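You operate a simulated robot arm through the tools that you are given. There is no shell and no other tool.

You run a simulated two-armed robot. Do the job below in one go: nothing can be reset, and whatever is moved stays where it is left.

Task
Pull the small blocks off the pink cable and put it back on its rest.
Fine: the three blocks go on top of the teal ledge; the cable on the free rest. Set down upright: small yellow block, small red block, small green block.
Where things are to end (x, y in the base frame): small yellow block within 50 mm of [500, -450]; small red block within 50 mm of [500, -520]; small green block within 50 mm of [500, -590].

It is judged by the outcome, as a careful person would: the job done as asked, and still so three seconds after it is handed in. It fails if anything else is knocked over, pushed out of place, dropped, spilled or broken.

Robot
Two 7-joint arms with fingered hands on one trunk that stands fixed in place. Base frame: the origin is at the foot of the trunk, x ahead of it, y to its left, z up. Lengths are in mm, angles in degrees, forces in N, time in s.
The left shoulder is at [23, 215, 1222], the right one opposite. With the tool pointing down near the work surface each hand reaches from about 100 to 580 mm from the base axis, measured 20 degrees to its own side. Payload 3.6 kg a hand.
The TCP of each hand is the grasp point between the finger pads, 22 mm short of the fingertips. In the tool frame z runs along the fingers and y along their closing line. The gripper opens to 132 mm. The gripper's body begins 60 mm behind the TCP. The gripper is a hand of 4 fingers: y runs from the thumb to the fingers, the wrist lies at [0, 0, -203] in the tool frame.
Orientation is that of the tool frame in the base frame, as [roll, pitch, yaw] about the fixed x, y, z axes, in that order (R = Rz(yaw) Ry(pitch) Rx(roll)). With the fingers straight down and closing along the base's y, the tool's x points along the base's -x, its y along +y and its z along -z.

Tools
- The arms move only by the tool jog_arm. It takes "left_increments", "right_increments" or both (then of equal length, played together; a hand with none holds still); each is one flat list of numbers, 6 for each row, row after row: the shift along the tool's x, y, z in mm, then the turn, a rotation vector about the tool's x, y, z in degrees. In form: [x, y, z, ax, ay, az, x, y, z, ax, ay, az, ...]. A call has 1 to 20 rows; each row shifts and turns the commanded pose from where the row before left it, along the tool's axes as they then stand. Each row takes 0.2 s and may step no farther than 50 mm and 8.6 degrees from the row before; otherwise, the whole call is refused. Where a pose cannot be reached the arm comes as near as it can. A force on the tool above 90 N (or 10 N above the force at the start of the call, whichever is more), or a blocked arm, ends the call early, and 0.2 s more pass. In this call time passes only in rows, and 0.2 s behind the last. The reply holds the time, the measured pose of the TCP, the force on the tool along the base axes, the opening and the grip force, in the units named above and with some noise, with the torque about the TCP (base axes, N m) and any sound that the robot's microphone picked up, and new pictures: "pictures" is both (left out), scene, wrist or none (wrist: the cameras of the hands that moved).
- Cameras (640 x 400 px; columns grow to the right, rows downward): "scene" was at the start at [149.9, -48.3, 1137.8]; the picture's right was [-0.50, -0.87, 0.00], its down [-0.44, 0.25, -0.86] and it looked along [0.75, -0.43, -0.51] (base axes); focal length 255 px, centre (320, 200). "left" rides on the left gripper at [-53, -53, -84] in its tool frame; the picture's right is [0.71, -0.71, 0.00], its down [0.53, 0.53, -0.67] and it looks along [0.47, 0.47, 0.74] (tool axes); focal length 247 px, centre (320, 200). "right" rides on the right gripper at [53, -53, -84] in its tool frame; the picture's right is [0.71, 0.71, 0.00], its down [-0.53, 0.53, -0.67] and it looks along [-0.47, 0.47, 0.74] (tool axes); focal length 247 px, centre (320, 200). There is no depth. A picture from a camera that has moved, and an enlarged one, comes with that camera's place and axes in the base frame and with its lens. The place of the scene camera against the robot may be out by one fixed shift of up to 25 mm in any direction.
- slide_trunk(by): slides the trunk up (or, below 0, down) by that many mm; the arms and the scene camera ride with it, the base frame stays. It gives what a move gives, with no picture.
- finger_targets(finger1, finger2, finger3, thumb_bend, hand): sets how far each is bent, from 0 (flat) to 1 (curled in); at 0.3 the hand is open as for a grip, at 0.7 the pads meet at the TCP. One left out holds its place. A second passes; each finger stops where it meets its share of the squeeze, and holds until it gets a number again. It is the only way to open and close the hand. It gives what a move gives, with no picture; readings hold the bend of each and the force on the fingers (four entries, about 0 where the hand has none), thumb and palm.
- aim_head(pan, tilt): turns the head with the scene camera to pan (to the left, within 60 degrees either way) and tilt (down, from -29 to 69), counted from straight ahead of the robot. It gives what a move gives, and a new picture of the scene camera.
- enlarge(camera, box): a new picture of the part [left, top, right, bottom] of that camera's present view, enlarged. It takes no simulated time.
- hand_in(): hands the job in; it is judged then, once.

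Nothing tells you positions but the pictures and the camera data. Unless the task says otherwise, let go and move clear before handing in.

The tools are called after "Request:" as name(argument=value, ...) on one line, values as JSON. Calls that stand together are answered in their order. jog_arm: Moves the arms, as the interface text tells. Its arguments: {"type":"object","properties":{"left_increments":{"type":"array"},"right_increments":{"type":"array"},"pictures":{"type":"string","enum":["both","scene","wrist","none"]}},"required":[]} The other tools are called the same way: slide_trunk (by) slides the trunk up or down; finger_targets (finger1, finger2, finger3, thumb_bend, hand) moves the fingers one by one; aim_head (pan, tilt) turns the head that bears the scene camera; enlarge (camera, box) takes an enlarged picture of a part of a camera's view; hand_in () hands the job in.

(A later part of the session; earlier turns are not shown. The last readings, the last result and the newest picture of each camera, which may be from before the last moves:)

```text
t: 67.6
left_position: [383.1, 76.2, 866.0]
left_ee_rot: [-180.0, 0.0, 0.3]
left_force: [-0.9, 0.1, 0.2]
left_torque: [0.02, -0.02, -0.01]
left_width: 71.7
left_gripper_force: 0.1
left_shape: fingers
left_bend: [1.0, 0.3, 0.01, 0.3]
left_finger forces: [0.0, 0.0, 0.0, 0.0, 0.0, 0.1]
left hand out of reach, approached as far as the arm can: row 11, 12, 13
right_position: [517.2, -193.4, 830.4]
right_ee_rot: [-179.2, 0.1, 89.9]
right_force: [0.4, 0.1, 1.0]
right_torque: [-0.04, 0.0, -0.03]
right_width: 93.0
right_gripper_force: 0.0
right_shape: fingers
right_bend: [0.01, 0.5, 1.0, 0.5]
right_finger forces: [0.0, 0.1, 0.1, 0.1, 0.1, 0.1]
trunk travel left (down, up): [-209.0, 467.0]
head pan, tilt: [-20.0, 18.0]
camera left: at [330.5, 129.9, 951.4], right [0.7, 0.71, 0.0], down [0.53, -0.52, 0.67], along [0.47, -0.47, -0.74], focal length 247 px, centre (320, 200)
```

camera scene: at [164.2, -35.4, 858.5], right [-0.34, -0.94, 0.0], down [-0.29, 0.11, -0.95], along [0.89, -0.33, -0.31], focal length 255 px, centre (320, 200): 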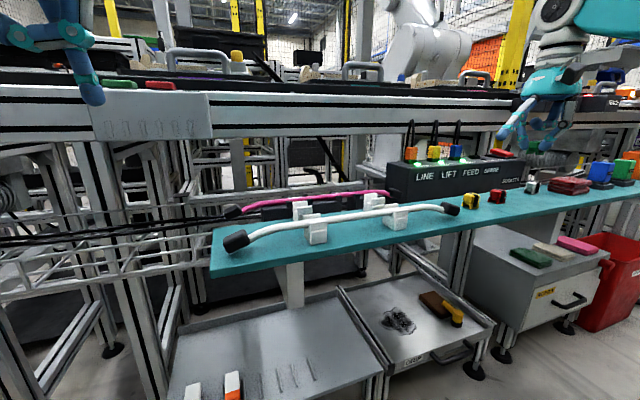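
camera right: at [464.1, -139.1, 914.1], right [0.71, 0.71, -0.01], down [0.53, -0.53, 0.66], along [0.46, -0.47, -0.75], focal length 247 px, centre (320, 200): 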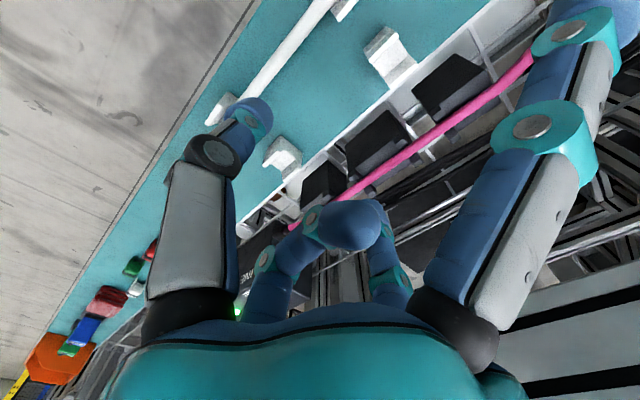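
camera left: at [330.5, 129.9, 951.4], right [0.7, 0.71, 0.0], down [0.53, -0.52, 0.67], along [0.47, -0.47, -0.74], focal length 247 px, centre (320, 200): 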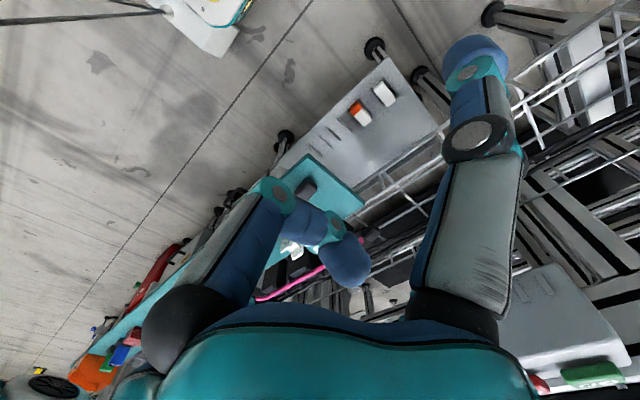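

The left wrist is at a joint limit and its fingers block the view, so I'll leave that hand clear and rely on the right wrist and scene cameras. Next I bring the right hand over the cable's middle, between the centre holder's prongs.

Request:
jog_arm(right_increments=[-1, 34, 0, 0, 0, 0, -1, 34, 0, 0, 0, 0, 0, 33.5, 0, 0, 0, 0, 0, 0, 45, 0, 0, 0, 0, 0, 45, 0, 0, 0], pictures="none")

Request:
enlarge(camera="right", box=[220, 80, 420, 205])

Request:
enlarge(camera="scene", box=[270, 140, 398, 220])

```text
t: 68.8
left_position: [384.3, 75.9, 866.5]
left_ee_rot: [179.9, -0.1, 0.2]
left_force: [0.0, 0.0, 0.7]
left_torque: [-0.02, 0.01, 0.01]
left_width: 71.9
left_gripper_force: 0.0
left_shape: fingers
left_bend: [1.0, 0.3, 0.01, 0.3]
left_finger forces: [0.0, 0.0, 0.0, 0.0, 0.1, 0.0]
right_position: [616.9, -200.9, 738.2]
right_ee_rot: [-179.3, 0.1, 89.9]
right_force: [0.4, 0.9, -0.3]
right_torque: [0.0, 0.0, 0.02]
right_width: 93.1
right_gripper_force: 0.1
right_shape: fingers
right_bend: [0.01, 0.5, 1.0, 0.5]
right_finger forces: [0.0, 0.0, 0.0, 0.1, 0.0, 0.0]
trunk travel left (down, up): [-209.0, 467.0]
head pan, tilt: [-20.0, 18.0]
```

```text
3.20 times, centred on (320, 142) of right
camera zoom: at [563.7, -146.4, 822.5], right [0.71, 0.71, -0.01], down [0.53, -0.53, 0.66], along [0.46, -0.47, -0.75], focal length 790 px, centre (320, 384)
```

zoom: 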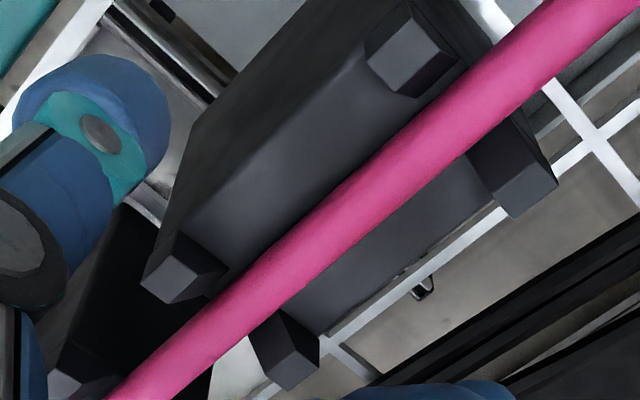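

```text
5.00 times, centred on (334, 180) of scene
camera zoom: at [164.5, -35.5, 858.4], right [-0.34, -0.94, 0.0], down [-0.29, 0.11, -0.95], along [0.89, -0.33, -0.31], focal length 1275 px, centre (250, 300)
```

zoom: 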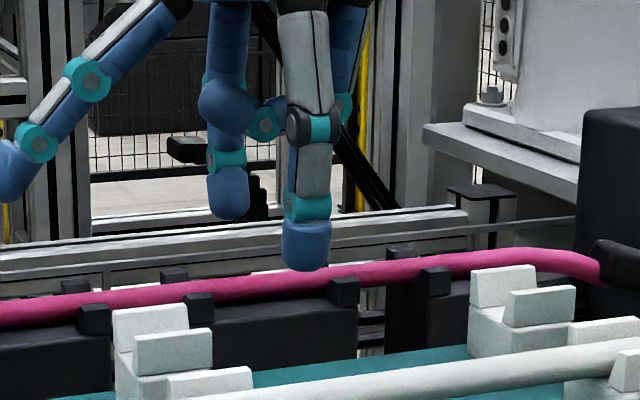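

The cable lies as expected. I'll shift 10 mm in +y to centre between the prongs, lower to just above the holder top, and close with fingertips around the cable.

Request:
jog_arm(right_increments=[10, 1, 10, 0, 0, 0, 0, 0, 9, 0, 0, 0], pictures="none")

Request:
finger_targets(hand="right", finger2=0.62, thumb_bend=0.62)

Request:
enlarge(camera="right", box=[220, 100, 420, 225])

Request:
enlarge(camera="scene", box=[294, 160, 374, 210])

```text
t: 69.4
left_position: [384.1, 76.3, 866.0]
left_ee_rot: [-180.0, 0.0, 0.2]
left_force: [-0.5, 0.5, -0.2]
left_torque: [0.01, 0.0, 0.0]
left_width: 71.6
left_gripper_force: 0.1
left_shape: fingers
left_bend: [1.0, 0.3, 0.01, 0.3]
left_finger forces: [0.0, 0.0, 0.0, 0.0, 0.0, 0.1]
right_position: [615.7, -188.4, 717.6]
right_ee_rot: [-179.4, 0.0, 90.0]
right_force: [0.7, -0.5, 0.5]
right_torque: [0.03, -0.02, 0.03]
right_width: 93.2
right_gripper_force: 0.1
right_shape: fingers
right_bend: [0.01, 0.5, 1.0, 0.5]
right_finger forces: [0.1, 0.0, 0.0, 0.0, 0.1, 0.0]
trunk travel left (down, up): [-209.0, 467.0]
head pan, tilt: [-20.0, 18.0]
```

```text
t: 70.4
left_position: [384.2, 77.6, 866.5]
left_ee_rot: [180.0, 0.0, 0.1]
left_force: [0.2, 0.3, -0.2]
left_torque: [0.03, 0.01, -0.01]
left_width: 71.3
left_gripper_force: 0.1
left_shape: fingers
left_bend: [1.0, 0.3, 0.01, 0.3]
left_finger forces: [0.0, 0.0, 0.1, 0.0, 0.1, 0.0]
right_position: [616.5, -188.2, 719.9]
right_ee_rot: [-179.3, 0.0, 89.9]
right_force: [-0.1, -0.1, -0.2]
right_torque: [-0.05, 0.0, 0.0]
right_width: 87.4
right_gripper_force: 0.1
right_shape: fingers
right_bend: [0.01, 0.62, 1.0, 0.62]
right_finger forces: [0.0, 0.1, 0.0, 0.0, 0.0, 0.1]
trunk travel left (down, up): [-209.0, 467.0]
head pan, tilt: [-20.0, 18.0]
```

```text
3.20 times, centred on (320, 162) of right
camera zoom: at [564.0, -134.4, 803.0], right [0.71, 0.71, -0.01], down [0.53, -0.53, 0.66], along [0.46, -0.47, -0.75], focal length 790 px, centre (320, 320)
```

zoom: 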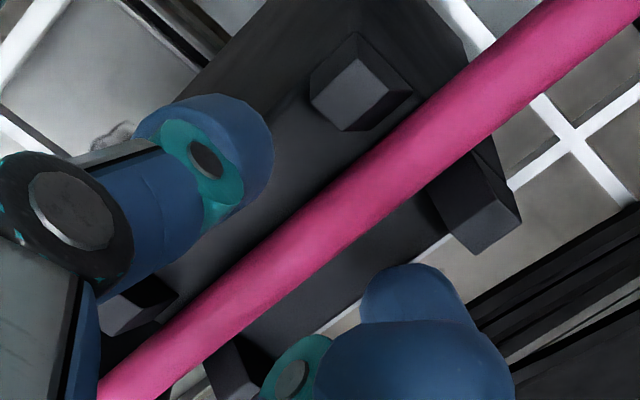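

```text
8.00 times, centred on (334, 185) of scene
camera zoom: at [164.3, -35.4, 858.5], right [-0.34, -0.94, 0.0], down [-0.29, 0.11, -0.95], along [0.89, -0.33, -0.31], focal length 2040 px, centre (208, 320)
```

zoom: 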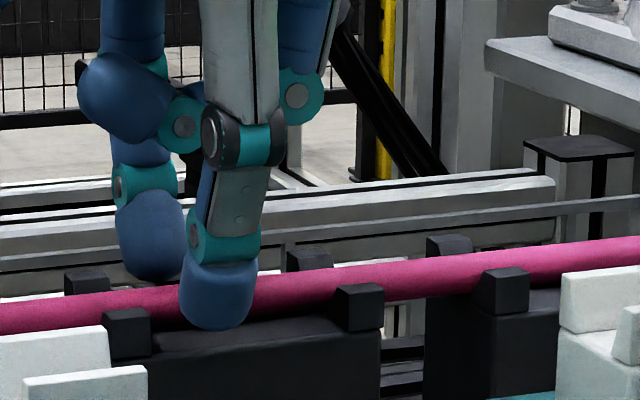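

Request:
jog_arm(right_increments=[0, 1.5, 3.5, 0, 0, 0], pictures="none")

Request:
finger_targets(hand="right", finger2=0.7, thumb_bend=0.7)

Request:
enlarge(camera="right", box=[220, 100, 420, 225])

Request:
enlarge(camera="scene", box=[294, 160, 374, 210])

```text
t: 70.8
left_position: [383.8, 77.2, 865.9]
left_ee_rot: [-180.0, -0.1, 0.2]
left_force: [-0.3, 0.2, -0.1]
left_torque: [0.02, -0.03, 0.0]
left_width: 71.8
left_gripper_force: 0.0
left_shape: fingers
left_bend: [1.0, 0.3, 0.01, 0.3]
left_finger forces: [0.0, 0.0, 0.1, 0.0, 0.1, 0.0]
right_position: [618.6, -189.1, 714.7]
right_ee_rot: [-179.4, -0.1, 89.8]
right_force: [-0.5, 0.1, 0.5]
right_torque: [-0.01, -0.02, -0.03]
right_width: 87.2
right_gripper_force: 0.1
right_shape: fingers
right_bend: [0.01, 0.62, 1.0, 0.62]
right_finger forces: [0.0, 0.0, 0.1, 0.0, 0.1, 0.0]
trunk travel left (down, up): [-209.0, 467.0]
head pan, tilt: [-20.0, 18.0]
```

```text
t: 71.8
left_position: [384.5, 76.5, 866.2]
left_ee_rot: [-180.0, 0.0, 0.2]
left_force: [-0.2, -0.4, 0.3]
left_torque: [-0.02, -0.02, 0.0]
left_width: 71.5
left_gripper_force: 0.1
left_shape: fingers
left_bend: [1.0, 0.3, 0.01, 0.3]
left_finger forces: [0.0, 0.0, 0.0, 0.1, 0.0, 0.0]
right_position: [618.7, -188.3, 715.2]
right_ee_rot: [-179.3, 0.0, 90.0]
right_force: [0.5, -0.5, 0.1]
right_torque: [0.0, -0.01, 0.01]
right_width: 84.6
right_gripper_force: 1.1
right_shape: fingers
right_bend: [0.01, 0.68, 1.0, 0.69]
right_finger forces: [0.0, 1.6, 0.0, 0.1, 1.1, 0.0]
trunk travel left (down, up): [-209.0, 467.0]
head pan, tilt: [-20.0, 18.0]
```

```text
3.20 times, centred on (320, 162) of right
camera zoom: at [565.9, -134.1, 799.1], right [0.71, 0.71, -0.01], down [0.53, -0.53, 0.66], along [0.46, -0.47, -0.75], focal length 790 px, centre (320, 320)
```

zoom: 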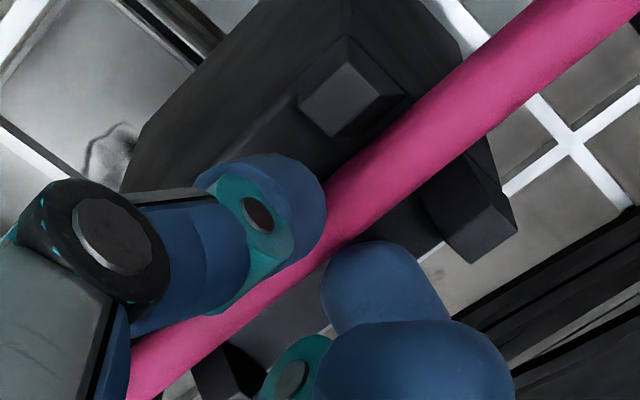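

```text
8.00 times, centred on (334, 185) of scene
camera zoom: at [164.3, -35.4, 858.5], right [-0.34, -0.94, 0.0], down [-0.29, 0.11, -0.95], along [0.89, -0.33, -0.31], focal length 2040 px, centre (208, 320)
```

zoom: 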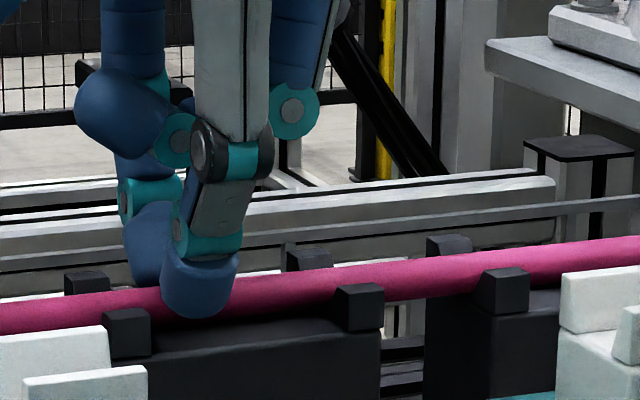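

Both fingertips touch the cable. I'll squeeze more, then try a small lift.

Request:
finger_targets(hand="right", finger2=0.85, thumb_bend=0.8)

Request:
jog_arm(right_increments=[0, 0, -5, 0, 0, 0, 0, 0, -7, 0, 0, 0], pictures="none")

Request:
enlarge(camera="scene", box=[220, 140, 420, 265])

Request:
enlarge(camera="right", box=[220, 100, 420, 225])

```text
t: 72.8
left_position: [383.2, 77.3, 866.1]
left_ee_rot: [180.0, 0.0, 0.2]
left_force: [0.7, 0.3, 0.6]
left_torque: [0.0, -0.02, 0.02]
left_width: 71.8
left_gripper_force: 0.1
left_shape: fingers
left_bend: [1.0, 0.3, 0.01, 0.3]
left_finger forces: [0.1, 0.0, 0.0, 0.0, 0.1, 0.0]
right_position: [618.0, -187.7, 715.5]
right_ee_rot: [-179.2, 0.0, 89.9]
right_force: [-0.5, -0.4, -0.9]
right_torque: [0.0, 0.02, 0.04]
right_width: 84.3
right_gripper_force: 10.1
right_shape: fingers
right_bend: [0.01, 0.73, 1.0, 0.73]
right_finger forces: [0.0, 9.2, 0.0, 0.1, 10.3, 0.0]
trunk travel left (down, up): [-209.0, 467.0]
head pan, tilt: [-20.0, 18.0]
```

```text
t: 73.4
left_position: [385.0, 77.2, 866.7]
left_ee_rot: [-179.9, 0.0, 0.2]
left_force: [0.2, 0.4, 0.4]
left_torque: [0.0, -0.03, 0.03]
left_width: 71.8
left_gripper_force: 0.0
left_shape: fingers
left_bend: [1.0, 0.3, 0.01, 0.3]
left_finger forces: [0.0, 0.0, 0.0, 0.0, 0.0, 0.0]
right_position: [619.6, -188.8, 725.9]
right_ee_rot: [-179.3, 0.0, 89.8]
right_force: [0.5, -0.7, -0.3]
right_torque: [0.01, 0.01, 0.01]
right_width: 83.9
right_gripper_force: 8.4
right_shape: fingers
right_bend: [0.01, 0.73, 1.0, 0.74]
right_finger forces: [0.0, 8.9, 0.0, 0.1, 8.7, 0.0]
trunk travel left (down, up): [-209.0, 467.0]
head pan, tilt: [-20.0, 18.0]
```

```text
3.20 times, centred on (320, 202) of scene
camera zoom: at [164.3, -35.4, 858.5], right [-0.34, -0.94, 0.0], down [-0.29, 0.11, -0.95], along [0.89, -0.33, -0.31], focal length 816 px, centre (320, 192)
```

zoom: 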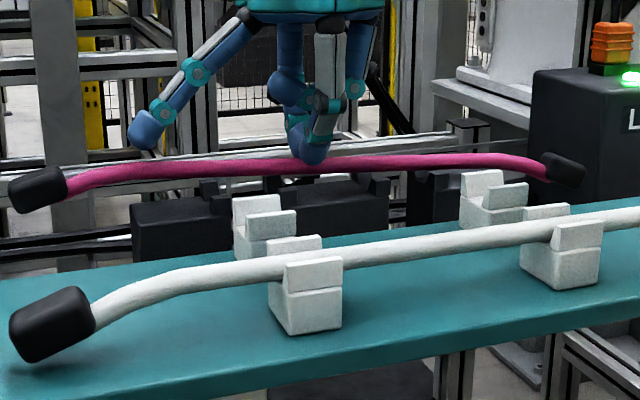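

```text
3.20 times, centred on (320, 162) of right
camera zoom: at [566.7, -135.0, 811.0], right [0.71, 0.71, -0.01], down [0.53, -0.53, 0.66], along [0.46, -0.47, -0.75], focal length 790 px, centre (320, 320)
```

zoom: 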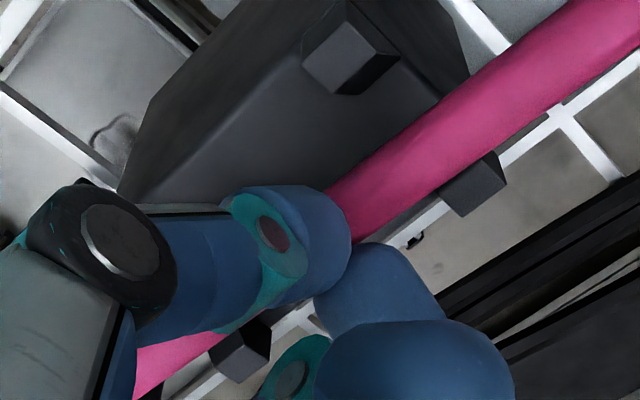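

The whole cable lifts and keeps its shape. I'll raise it clear of prongs and rests, then move it toward x≈545 and compare with the slots.

Request:
jog_arm(right_increments=[0, 0, -20, 0, 0, 0, 0, 0, -20, 0, 0, 0, 0, 0, -20, 0, 0, 0], pictures="none")

Request:
enlarge(camera="scene", box=[220, 130, 420, 255])

Request:
jog_arm(right_increments=[0, -20, 0, 0, 0, 0, 0, -20, 0, 0, 0, 0, 0, -20, 0, 0, 0, 0, 0, -15, 0, 0, 0, 0], pictures="both")

Request:
enlarge(camera="right", box=[160, 50, 480, 250])

Request:
enlarge(camera="scene", box=[210, 120, 430, 257])

```text
t: 74.2
left_position: [384.7, 77.5, 866.9]
left_ee_rot: [-180.0, 0.0, 0.2]
left_force: [-0.7, -0.4, -0.3]
left_torque: [-0.02, -0.04, -0.01]
left_width: 71.7
left_gripper_force: 0.2
left_shape: fingers
left_bend: [1.0, 0.3, 0.01, 0.3]
left_finger forces: [0.0, 0.1, 0.1, 0.0, 0.0, 0.0]
right_position: [619.2, -189.9, 785.6]
right_ee_rot: [-179.3, 0.0, 89.9]
right_force: [0.5, 1.3, -0.6]
right_torque: [0.0, 0.0, 0.05]
right_width: 84.0
right_gripper_force: 8.6
right_shape: fingers
right_bend: [0.01, 0.73, 1.0, 0.74]
right_finger forces: [0.0, 8.7, 0.1, 0.1, 8.6, 0.0]
trunk travel left (down, up): [-209.0, 467.0]
head pan, tilt: [-20.0, 18.0]
```

```text
3.20 times, centred on (320, 192) of scene
camera zoom: at [164.2, -35.5, 858.5], right [-0.34, -0.94, 0.0], down [-0.29, 0.11, -0.95], along [0.89, -0.33, -0.31], focal length 816 px, centre (320, 224)
```

zoom: 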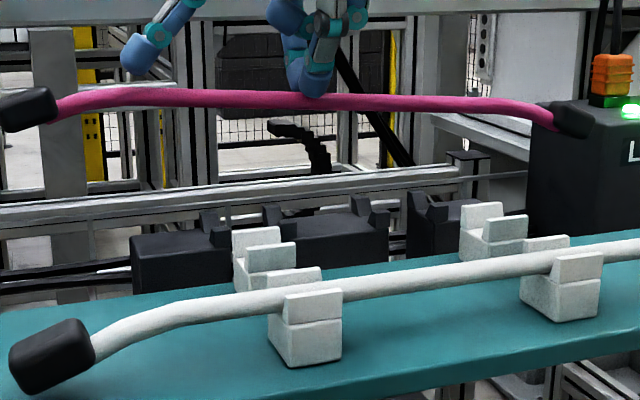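

```text
t: 75.2
left_position: [384.4, 76.3, 866.4]
left_ee_rot: [180.0, 0.1, 0.2]
left_force: [0.7, -0.5, 0.0]
left_torque: [0.03, 0.01, 0.01]
left_width: 71.8
left_gripper_force: 0.0
left_shape: fingers
left_bend: [1.0, 0.3, 0.01, 0.3]
left_finger forces: [0.0, 0.0, 0.0, 0.0, 0.1, 0.0]
right_position: [544.0, -189.6, 787.1]
right_ee_rot: [-179.3, 0.0, 89.9]
right_force: [-0.7, 0.3, -0.5]
right_torque: [0.03, 0.01, 0.0]
right_width: 83.9
right_gripper_force: 8.7
right_shape: fingers
right_bend: [0.01, 0.73, 1.0, 0.74]
right_finger forces: [0.0, 8.7, 0.0, 0.0, 8.4, 0.0]
trunk travel left (down, up): [-209.0, 467.0]
head pan, tilt: [-20.0, 18.0]
camera scene: at [164.2, -35.4, 858.5], right [-0.34, -0.94, 0.0], down [-0.29, 0.11, -0.95], along [0.89, -0.33, -0.31], focal length 255 px, centre (320, 200)
camera right: at [491.8, -134.4, 871.7], right [0.71, 0.71, -0.01], down [0.53, -0.53, 0.66], along [0.46, -0.47, -0.75], focal length 247 px, centre (320, 200)
```

scene: 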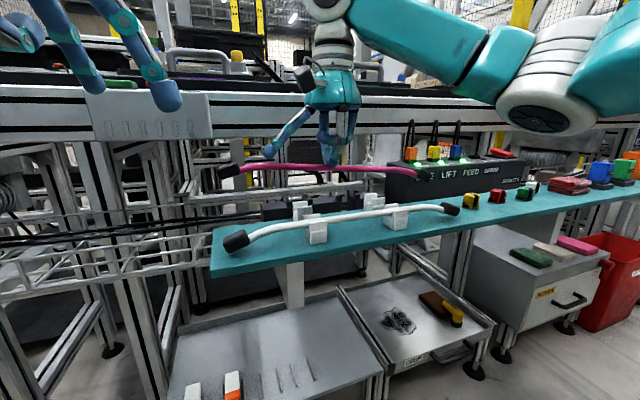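
right: 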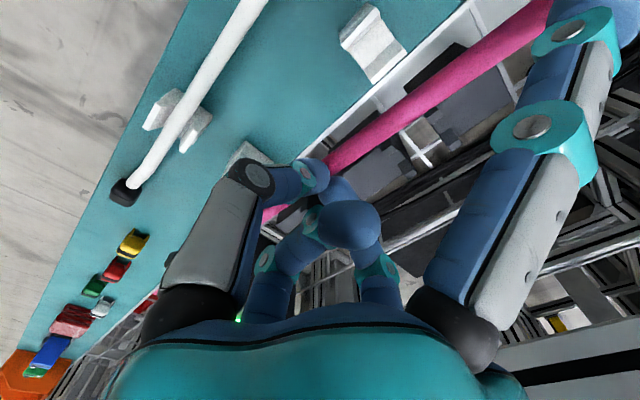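

```text
2.00 times, centred on (320, 150) of right
camera zoom: at [491.8, -134.4, 871.7], right [0.71, 0.71, -0.01], down [0.53, -0.53, 0.66], along [0.46, -0.47, -0.75], focal length 494 px, centre (320, 300)
```

zoom: 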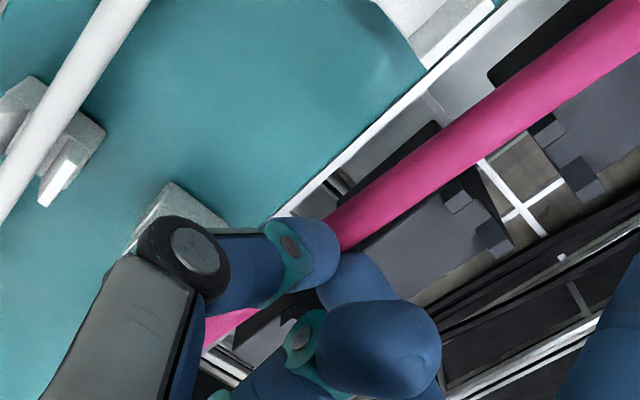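

```text
2.91 times, centred on (320, 188) of scene
camera zoom: at [164.2, -35.4, 858.5], right [-0.34, -0.94, 0.0], down [-0.29, 0.11, -0.95], along [0.89, -0.33, -0.31], focal length 742 px, centre (320, 234)
```

zoom: 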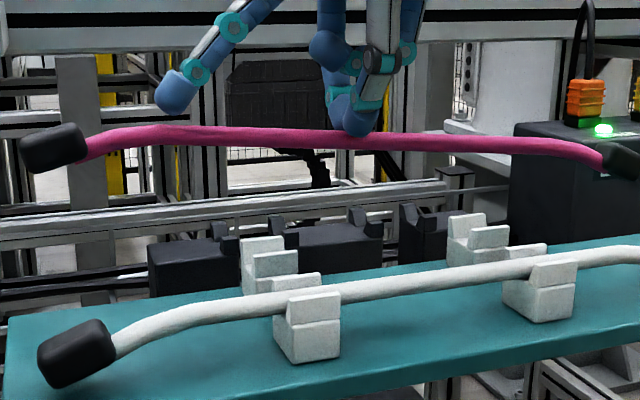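

The cable is held square in x but hangs about 5° low on the right because I gripped slightly off its balance point. I'll swap which side finger is flat for clearance, then roll the hand to level the cable.

Request:
finger_targets(hand="right", finger3=0)

Request:
finger_targets(hand="right", finger1=1)

Request:
jog_arm(right_increments=[0, 0, 0, 0, -2.5, 0, 0, 0, 0, 0, -2.5, 0], pictures="none")

Request:
enlarge(camera="scene", box=[210, 120, 430, 257])

Request:
enlarge(camera="right", box=[160, 0, 640, 300])

```text
t: 76.2
left_position: [384.4, 76.5, 866.3]
left_ee_rot: [-180.0, 0.0, 0.2]
left_force: [-0.3, 0.6, 0.8]
left_torque: [-0.01, 0.0, 0.0]
left_width: 71.8
left_gripper_force: 0.1
left_shape: fingers
left_bend: [1.0, 0.3, 0.01, 0.3]
left_finger forces: [0.0, 0.1, 0.0, 0.1, 0.1, 0.1]
right_position: [545.2, -189.3, 787.7]
right_ee_rot: [-179.2, -0.1, 89.9]
right_force: [0.7, -0.5, -0.4]
right_torque: [0.01, 0.0, 0.01]
right_width: 84.3
right_gripper_force: 4.1
right_shape: fingers
right_bend: [0.01, 0.73, 0.78, 0.73]
right_finger forces: [0.0, 6.8, 0.0, 0.1, 0.1, 0.1]
trunk travel left (down, up): [-209.0, 467.0]
head pan, tilt: [-20.0, 18.0]
```

```text
t: 77.2
left_position: [384.8, 76.0, 866.1]
left_ee_rot: [-179.9, 0.0, 0.2]
left_force: [-0.1, -0.7, 0.2]
left_torque: [0.02, -0.04, 0.01]
left_width: 71.7
left_gripper_force: 0.0
left_shape: fingers
left_bend: [1.0, 0.3, 0.01, 0.3]
left_finger forces: [0.0, 0.0, 0.0, 0.0, 0.1, 0.0]
right_position: [544.9, -188.9, 789.3]
right_ee_rot: [-179.2, 0.0, 89.9]
right_force: [0.1, -0.3, -0.5]
right_torque: [0.01, 0.01, 0.0]
right_width: 0.0
right_gripper_force: 3.3
right_shape: fingers
right_bend: [0.67, 0.74, 0.81, 0.73]
right_finger forces: [0.0, 6.8, 0.0, 0.1, 0.0, 0.1]
trunk travel left (down, up): [-209.0, 467.0]
head pan, tilt: [-20.0, 18.0]
```

```text
t: 77.8
left_position: [385.7, 77.4, 867.7]
left_ee_rot: [-180.0, 0.0, 0.2]
left_force: [-0.2, 0.6, 0.7]
left_torque: [0.0, 0.04, -0.01]
left_width: 71.7
left_gripper_force: 0.0
left_shape: fingers
left_bend: [1.0, 0.3, 0.01, 0.3]
left_finger forces: [0.1, 0.0, 0.0, 0.1, 0.1, 0.1]
right_position: [546.1, -188.5, 787.3]
right_ee_rot: [-179.2, 5.0, 90.1]
right_force: [0.5, -0.7, 0.6]
right_torque: [0.05, 0.0, -0.02]
right_width: 0.2
right_gripper_force: 7.8
right_shape: fingers
right_bend: [0.67, 0.74, 0.81, 0.73]
right_finger forces: [9.3, 6.3, 0.0, 0.0, 0.0, 0.0]
trunk travel left (down, up): [-209.0, 467.0]
head pan, tilt: [-20.0, 18.0]
```

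```text
2.91 times, centred on (320, 188) of scene
camera zoom: at [164.3, -35.4, 858.5], right [-0.34, -0.94, 0.0], down [-0.29, 0.11, -0.95], along [0.89, -0.33, -0.31], focal length 742 px, centre (320, 234)
```

zoom: 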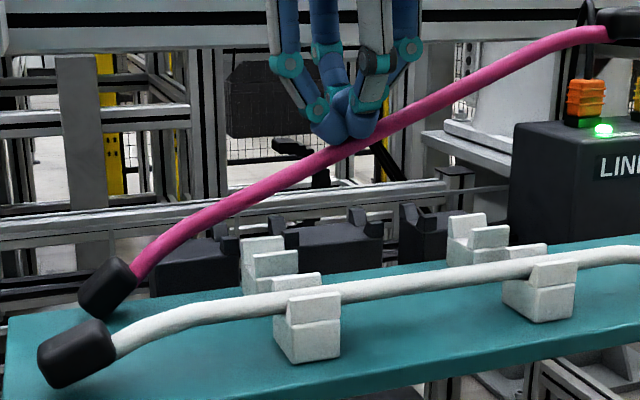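

```text
1.33 times, centred on (400, 150) of right
camera zoom: at [492.4, -126.8, 866.6], right [0.71, 0.7, -0.07], down [0.53, -0.47, 0.7], along [0.46, -0.54, -0.71], focal length 329 px, centre (213, 267)
```

zoom: 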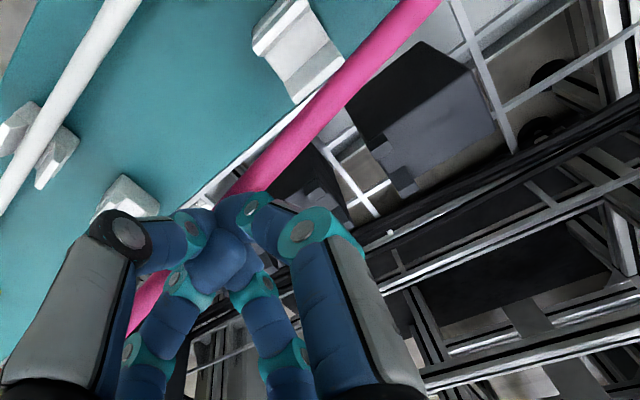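

Swapping fingers was a mistake: finger 3 is trapped under the pinch, and finger 1 has pushed the cable to about 30° left-end-down. The cable is still held, so I won't touch the grip; I'll roll the whole hand back to level it, in steps.

Request:
jog_arm(right_increments=[0, 0, 0, 0, 5, 0, 0, 0, 0, 0, 5, 0], pictures="none")

Request:
enlarge(camera="scene", box=[210, 120, 430, 257])

Request:
enlarge(camera="scene", box=[294, 120, 374, 170])

Request:
enlarge(camera="right", box=[220, 100, 420, 225])

```text
t: 78.4
left_position: [386.0, 76.2, 866.5]
left_ee_rot: [179.9, -0.1, 0.2]
left_force: [0.4, 0.8, -0.1]
left_torque: [-0.02, -0.01, 0.02]
left_width: 71.7
left_gripper_force: 0.1
left_shape: fingers
left_bend: [1.0, 0.3, 0.01, 0.3]
left_finger forces: [0.1, 0.1, 0.0, 0.0, 0.0, 0.0]
right_position: [545.5, -188.6, 786.3]
right_ee_rot: [-179.2, -5.0, 89.9]
right_force: [-0.5, 0.4, 0.2]
right_torque: [0.02, 0.02, 0.0]
right_width: 0.0
right_gripper_force: 3.7
right_shape: fingers
right_bend: [0.67, 0.74, 0.81, 0.73]
right_finger forces: [0.0, 6.7, 0.0, 0.1, 0.0, 0.1]
trunk travel left (down, up): [-209.0, 467.0]
head pan, tilt: [-20.0, 18.0]
```

```text
2.91 times, centred on (320, 188) of scene
camera zoom: at [164.3, -35.5, 858.5], right [-0.34, -0.94, 0.0], down [-0.29, 0.11, -0.95], along [0.89, -0.33, -0.31], focal length 742 px, centre (320, 234)
```

zoom: 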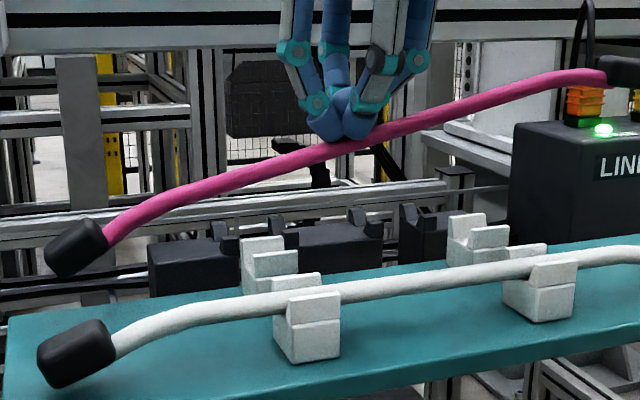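

```text
8.00 times, centred on (334, 145) of scene
camera zoom: at [164.3, -35.5, 858.5], right [-0.34, -0.94, 0.0], down [-0.29, 0.11, -0.95], along [0.89, -0.33, -0.31], focal length 2040 px, centre (208, 640)
```

zoom: 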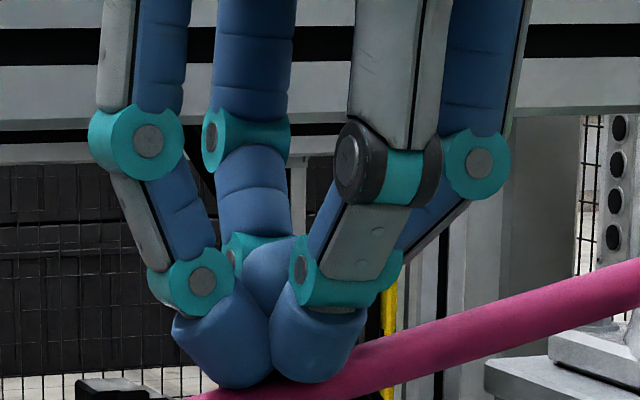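

```text
3.20 times, centred on (320, 162) of right
camera zoom: at [492.1, -141.7, 875.4], right [0.71, 0.7, 0.05], down [0.53, -0.58, 0.61], along [0.46, -0.41, -0.79], focal length 790 px, centre (320, 320)
```

zoom: 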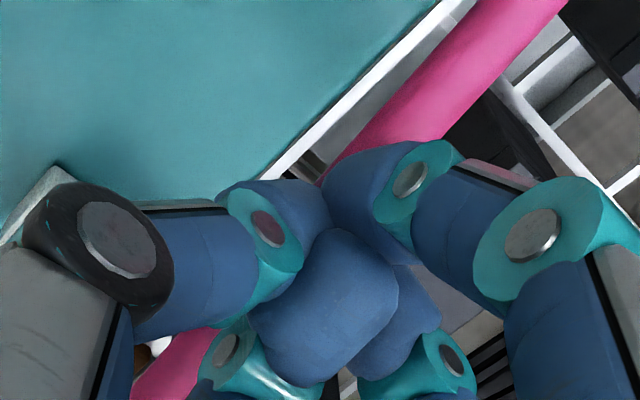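

The cable follows the hand rigidly. I'll roll about 13° more to level it.

Request:
jog_arm(right_increments=[0, 0, 0, 0, 4.5, 0, 0, 0, 0, 0, 4.5, 0, 0, 0, 0, 0, 4, 0], pictures="none")

Request:
enlarge(camera="scene", box=[210, 120, 430, 257])

Request:
enlarge(camera="right", box=[160, 0, 640, 300])

```text
t: 79.2
left_position: [384.4, 76.8, 867.3]
left_ee_rot: [-179.9, 0.0, 0.2]
left_force: [0.0, 0.5, -0.4]
left_torque: [0.0, 0.0, -0.04]
left_width: 71.4
left_gripper_force: 0.0
left_shape: fingers
left_bend: [1.0, 0.3, 0.01, 0.3]
left_finger forces: [0.1, 0.0, 0.0, 0.1, 0.0, 0.1]
right_position: [544.6, -186.9, 787.8]
right_ee_rot: [-179.1, -18.0, 89.5]
right_force: [0.4, -1.1, -0.1]
right_torque: [-0.02, -0.01, -0.02]
right_width: 0.0
right_gripper_force: 3.4
right_shape: fingers
right_bend: [0.67, 0.74, 0.81, 0.73]
right_finger forces: [0.1, 6.9, 0.1, 0.0, 0.0, 0.1]
trunk travel left (down, up): [-209.0, 467.0]
head pan, tilt: [-20.0, 18.0]
```

```text
2.91 times, centred on (320, 188) of scene
camera zoom: at [164.3, -35.4, 858.5], right [-0.34, -0.94, 0.0], down [-0.29, 0.11, -0.95], along [0.89, -0.33, -0.31], focal length 742 px, centre (320, 234)
```

zoom: 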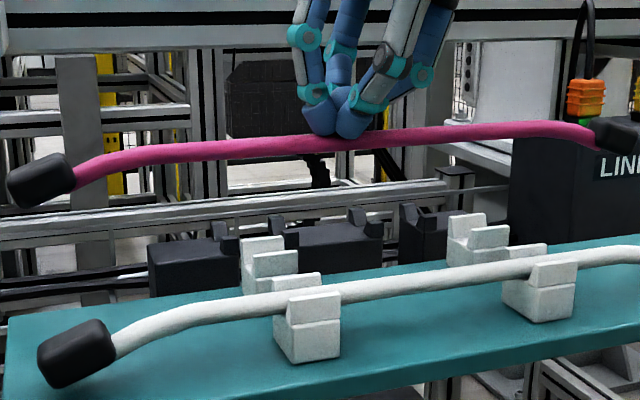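

```text
1.33 times, centred on (400, 150) of right
camera zoom: at [492.0, -161.6, 883.6], right [0.71, 0.67, 0.21], down [0.53, -0.71, 0.47], along [0.46, -0.22, -0.86], focal length 329 px, centre (213, 267)
```

zoom: 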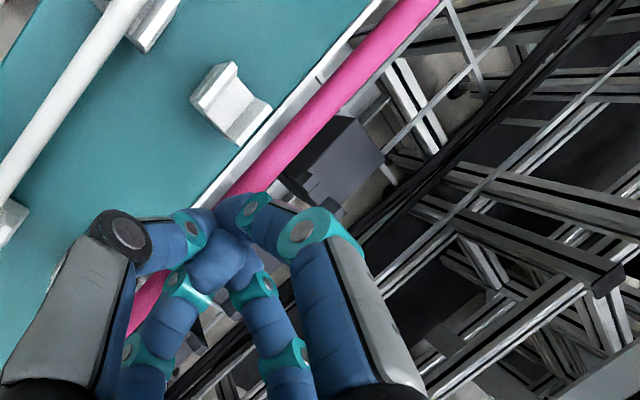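

The cable is level again, both caps at about z=756 and centred at y≈-194. I'll zoom on the left rest to find the slot against the cable.

Request:
enlarge(camera="right", box=[280, 30, 440, 130])

Request:
enlarge(camera="scene", box=[270, 180, 400, 261])

```text
4.00 times, centred on (360, 80) of right
camera zoom: at [492.0, -161.6, 883.6], right [0.71, 0.67, 0.21], down [0.53, -0.71, 0.47], along [0.46, -0.22, -0.86], focal length 988 px, centre (160, 680)
```

zoom: 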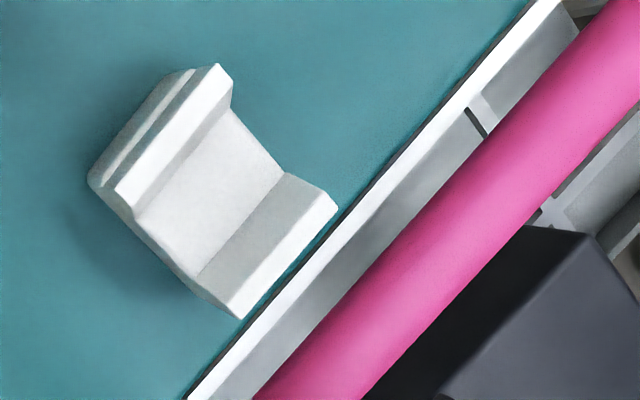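

```text
4.92 times, centred on (335, 220) of scene
camera zoom: at [164.3, -35.4, 858.5], right [-0.34, -0.94, 0.0], down [-0.29, 0.11, -0.95], along [0.89, -0.33, -0.31], focal length 1256 px, centre (246, 99)
```

zoom: 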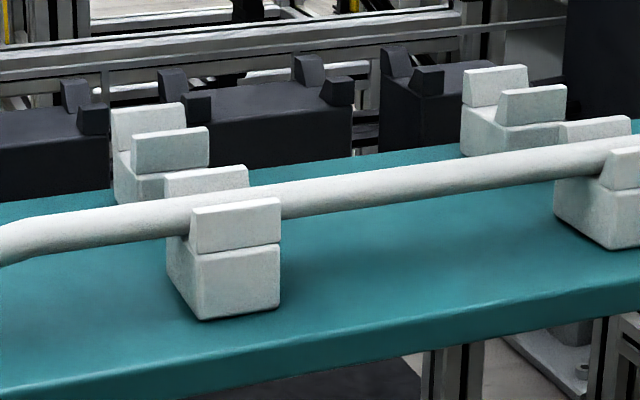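

The slot floor is at x≈532 and the cable's axis at about 541, so I'll move 9 mm in -x. Then I'll lower 40 mm and recheck alignment with less parallax.

Request:
jog_arm(right_increments=[0, -9, 0, 0, 0, 0, -6.2, 0, 19, 0, 0, 0, -6.2, 0, 19, 0, 0, 0], pictures="none")

Request:
enlarge(camera="right", box=[240, 20, 480, 170])

Request:
enlarge(camera="scene", box=[210, 140, 430, 277])

```text
t: 80.0
left_position: [384.6, 76.9, 867.6]
left_ee_rot: [180.0, 0.0, 0.2]
left_force: [0.3, -0.7, 1.3]
left_torque: [0.01, 0.01, 0.02]
left_width: 71.6
left_gripper_force: 0.1
left_shape: fingers
left_bend: [1.0, 0.3, 0.01, 0.3]
left_finger forces: [0.0, 0.0, 0.0, 0.0, 0.1, 0.0]
right_position: [535.4, -187.2, 746.6]
right_ee_rot: [-179.2, -18.0, 89.6]
right_force: [-0.2, 0.3, -1.1]
right_torque: [0.04, 0.01, -0.01]
right_width: 0.0
right_gripper_force: 3.6
right_shape: fingers
right_bend: [0.67, 0.74, 0.81, 0.73]
right_finger forces: [0.0, 6.9, 0.1, 0.1, 0.0, 0.1]
trunk travel left (down, up): [-209.0, 467.0]
head pan, tilt: [-20.0, 18.0]
```

```text
2.67 times, centred on (360, 95) of right
camera zoom: at [482.8, -161.5, 843.6], right [0.71, 0.67, 0.21], down [0.53, -0.71, 0.47], along [0.46, -0.22, -0.86], focal length 659 px, centre (213, 480)
```

zoom: 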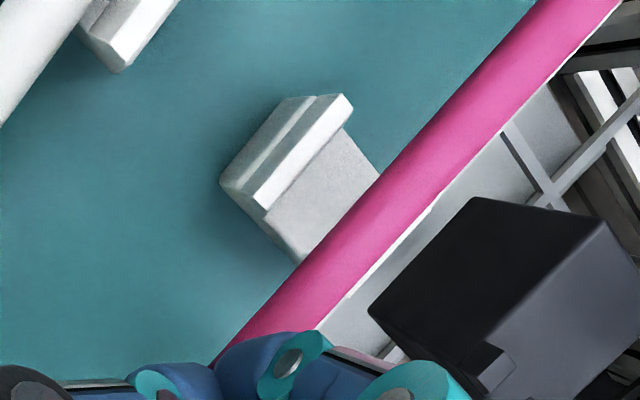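

```text
2.91 times, centred on (320, 208) of scene
camera zoom: at [164.3, -35.4, 858.4], right [-0.34, -0.94, 0.0], down [-0.29, 0.11, -0.95], along [0.89, -0.33, -0.31], focal length 742 px, centre (320, 175)
```

zoom: 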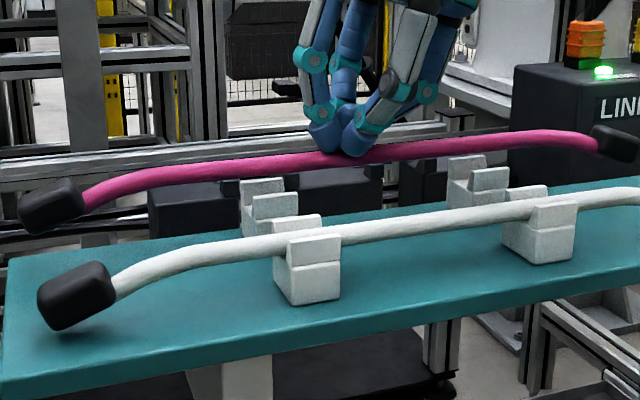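

The cable's axis now reads x≈532.4 against the slot centre of 531.8, so they are aligned. I'll lower another 12 mm and look.

Request:
jog_arm(right_increments=[-1.85, 0, 5.7, 0, 0, 0, -1.85, 0, 5.7, 0, 0, 0], pictures="none")

Request:
enlarge(camera="right", box=[240, 20, 480, 170])

Request:
enlarge(camera="scene", box=[260, 160, 420, 260])

```text
t: 80.6
left_position: [384.1, 75.5, 865.7]
left_ee_rot: [180.0, 0.0, 0.2]
left_force: [0.4, 0.0, 0.4]
left_torque: [-0.01, -0.01, 0.0]
left_width: 71.5
left_gripper_force: 0.0
left_shape: fingers
left_bend: [1.0, 0.3, 0.01, 0.3]
left_finger forces: [0.0, 0.0, 0.0, 0.0, 0.1, 0.0]
right_position: [534.2, -188.1, 735.2]
right_ee_rot: [-179.3, -18.0, 89.6]
right_force: [0.3, 0.6, 0.5]
right_torque: [-0.02, -0.01, 0.01]
right_width: 0.0
right_gripper_force: 3.5
right_shape: fingers
right_bend: [0.67, 0.74, 0.81, 0.73]
right_finger forces: [0.1, 6.8, 0.0, 0.0, 0.0, 0.1]
trunk travel left (down, up): [-209.0, 467.0]
head pan, tilt: [-20.0, 18.0]
```

```text
2.67 times, centred on (360, 95) of right
camera zoom: at [481.7, -161.7, 831.8], right [0.71, 0.67, 0.21], down [0.53, -0.71, 0.47], along [0.46, -0.22, -0.86], focal length 659 px, centre (213, 480)
```

zoom: 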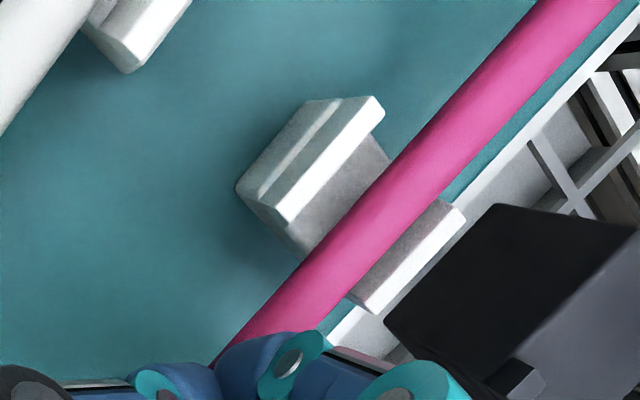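

```text
4.00 times, centred on (340, 210) of scene
camera zoom: at [164.3, -35.4, 858.5], right [-0.34, -0.94, 0.0], down [-0.29, 0.11, -0.95], along [0.89, -0.33, -0.31], focal length 1020 px, centre (240, 160)
```

zoom: 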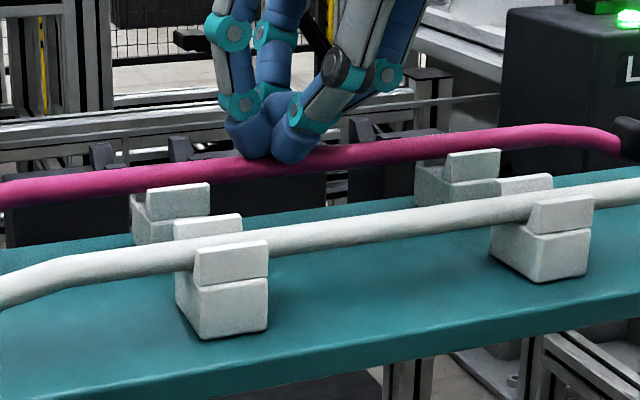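

The cable is poised over both slots, with the rear prongs behind it and the front prongs in front. I'll continue down in small steps, watching the force.

Request:
jog_arm(right_increments=[-1.55, 0, 4.75, 0, 0, 0], pictures="none")

Request:
enlarge(camera="right", box=[240, 20, 480, 170])

Request:
enlarge(camera="scene", box=[260, 160, 420, 260])

```text
t: 81.0
left_position: [383.8, 76.4, 866.7]
left_ee_rot: [-180.0, 0.0, 0.2]
left_force: [-1.2, 0.7, -0.4]
left_torque: [-0.03, -0.03, 0.01]
left_width: 71.3
left_gripper_force: 0.1
left_shape: fingers
left_bend: [1.0, 0.3, 0.01, 0.3]
left_finger forces: [0.0, 0.0, 0.0, 0.0, 0.1, 0.0]
right_position: [533.7, -187.6, 730.5]
right_ee_rot: [-179.2, -17.9, 89.7]
right_force: [0.3, -0.4, -1.2]
right_torque: [0.0, -0.01, -0.03]
right_width: 0.0
right_gripper_force: 3.3
right_shape: fingers
right_bend: [0.67, 0.74, 0.81, 0.73]
right_finger forces: [0.0, 6.8, 0.0, 0.0, 0.0, 0.0]
trunk travel left (down, up): [-209.0, 467.0]
head pan, tilt: [-20.0, 18.0]
```

```text
2.67 times, centred on (360, 95) of right
camera zoom: at [481.3, -161.9, 827.2], right [0.71, 0.67, 0.21], down [0.53, -0.71, 0.47], along [0.46, -0.22, -0.86], focal length 659 px, centre (213, 480)
```

zoom: 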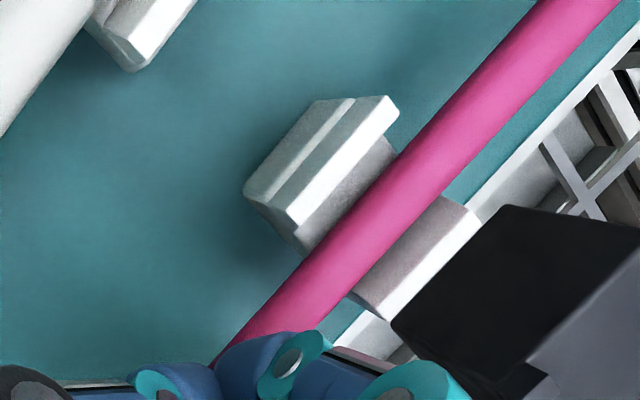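

```text
4.00 times, centred on (340, 210) of scene
camera zoom: at [164.3, -35.4, 858.5], right [-0.34, -0.94, 0.0], down [-0.29, 0.11, -0.95], along [0.89, -0.33, -0.31], focal length 1020 px, centre (240, 160)
```

zoom: 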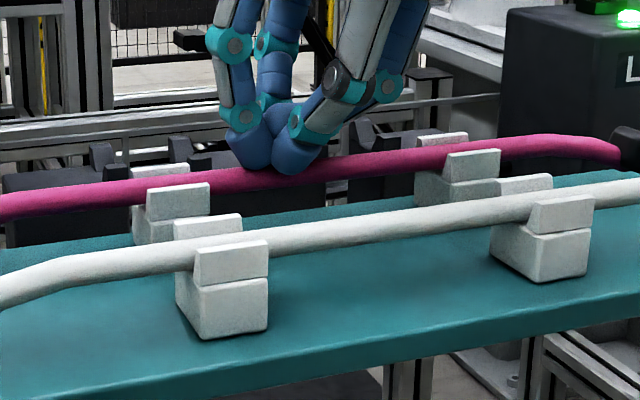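

Request:
jog_arm(right_increments=[-1.24, 0, 3.8, 0, 0, 0], pictures="none")

Request:
enlarge(camera="right", box=[240, 20, 480, 170])

Request:
enlarge(camera="scene", box=[260, 160, 420, 260])

```text
t: 81.4
left_position: [384.4, 77.2, 867.1]
left_ee_rot: [-179.9, -0.1, 0.2]
left_force: [0.3, -0.2, 0.3]
left_torque: [0.02, 0.0, 0.0]
left_width: 71.6
left_gripper_force: 0.1
left_shape: fingers
left_bend: [1.0, 0.3, 0.01, 0.3]
left_finger forces: [0.0, 0.0, 0.0, 0.0, 0.0, 0.0]
right_position: [532.9, -188.3, 728.9]
right_ee_rot: [-179.5, -18.0, 89.7]
right_force: [-0.5, 0.1, 8.7]
right_torque: [0.09, 0.03, -0.02]
right_width: 0.0
right_gripper_force: 19.2
right_shape: fingers
right_bend: [0.67, 0.74, 0.82, 0.73]
right_finger forces: [11.3, 7.9, 0.0, 0.1, 18.3, 0.0]
trunk travel left (down, up): [-209.0, 467.0]
head pan, tilt: [-20.0, 18.0]
```

```text
2.67 times, centred on (360, 95) of right
camera zoom: at [480.8, -162.3, 825.3], right [0.71, 0.67, 0.21], down [0.53, -0.71, 0.47], along [0.46, -0.22, -0.86], focal length 659 px, centre (213, 480)
```

zoom: 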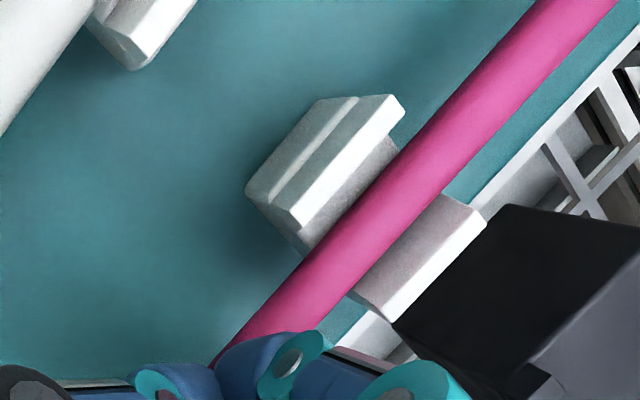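

```text
4.00 times, centred on (340, 210) of scene
camera zoom: at [163.8, -35.3, 858.8], right [-0.34, -0.94, 0.0], down [-0.29, 0.11, -0.95], along [0.89, -0.33, -0.31], focal length 1020 px, centre (240, 160)
```

zoom: 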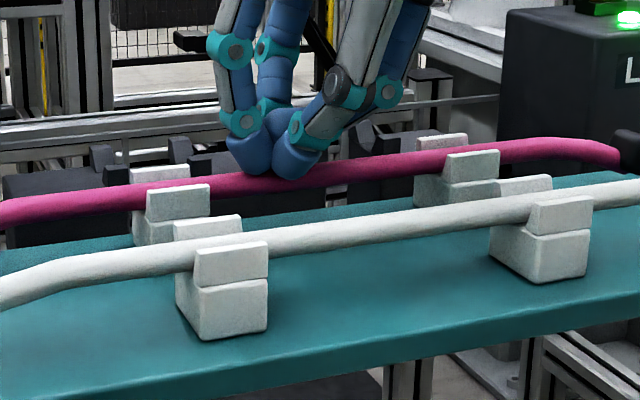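

There is an upward contact of 8.7 N, so the cable has met the rests. I'll look closely at each slot before releasing.

Request:
enlarge(camera="scene", box=[284, 190, 340, 225])

Request:
enlarge(camera="scene", box=[354, 180, 410, 215])

Request:
enlarge(camera="right", box=[320, 40, 432, 110])

Request:
enlarge(camera="scene", box=[210, 140, 430, 277])

```text
11.43 times, centred on (312, 208) of scene
camera zoom: at [163.8, -35.3, 858.8], right [-0.34, -0.94, 0.0], down [-0.29, 0.11, -0.95], along [0.89, -0.33, -0.31], focal length 2915 px, centre (411, 114)
```

zoom: 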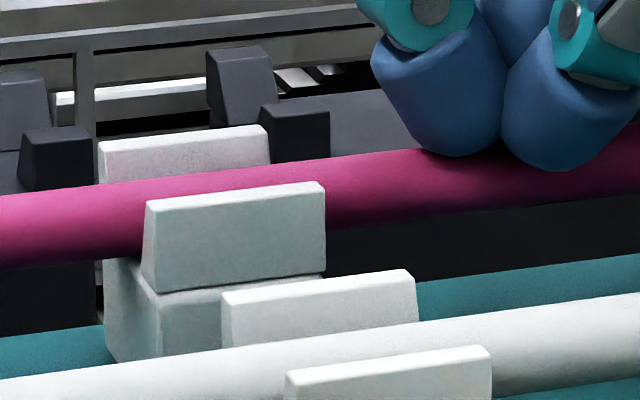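

```text
11.43 times, centred on (382, 198) of scene
camera zoom: at [163.8, -35.3, 858.8], right [-0.34, -0.94, 0.0], down [-0.29, 0.11, -0.95], along [0.89, -0.33, -0.31], focal length 2915 px, centre (-389, 229)
```

zoom: 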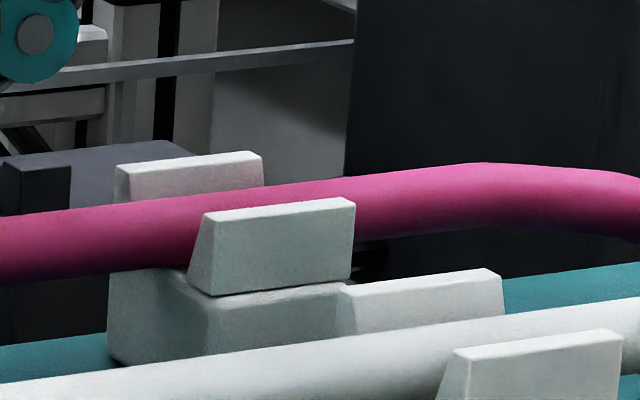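

```text
5.71 times, centred on (376, 75) of right
camera zoom: at [480.8, -162.3, 825.3], right [0.71, 0.67, 0.21], down [0.53, -0.71, 0.47], along [0.46, -0.22, -0.86], focal length 1411 px, centre (0, 914)
```

zoom: 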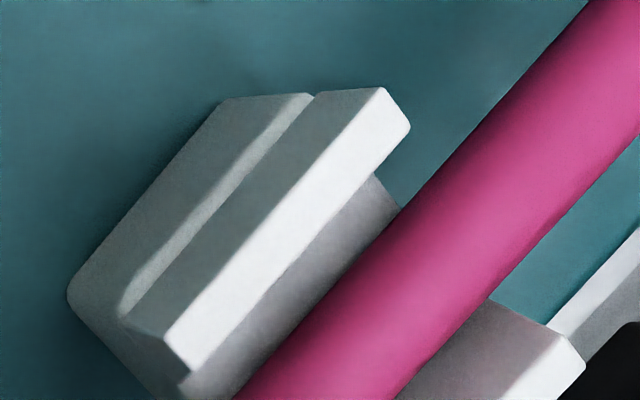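

```text
2.91 times, centred on (320, 208) of scene
camera zoom: at [163.8, -35.3, 858.8], right [-0.34, -0.94, 0.0], down [-0.29, 0.11, -0.95], along [0.89, -0.33, -0.31], focal length 742 px, centre (320, 175)
```

zoom: 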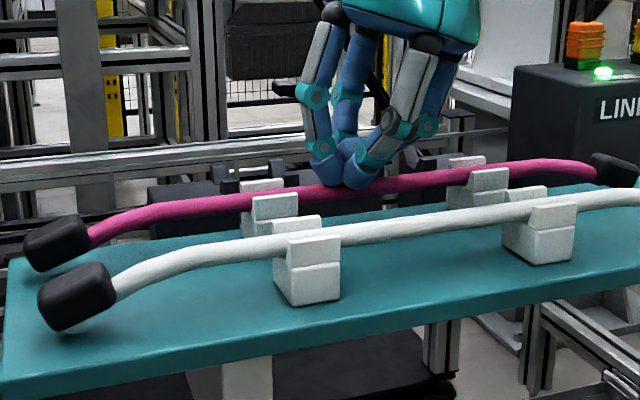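

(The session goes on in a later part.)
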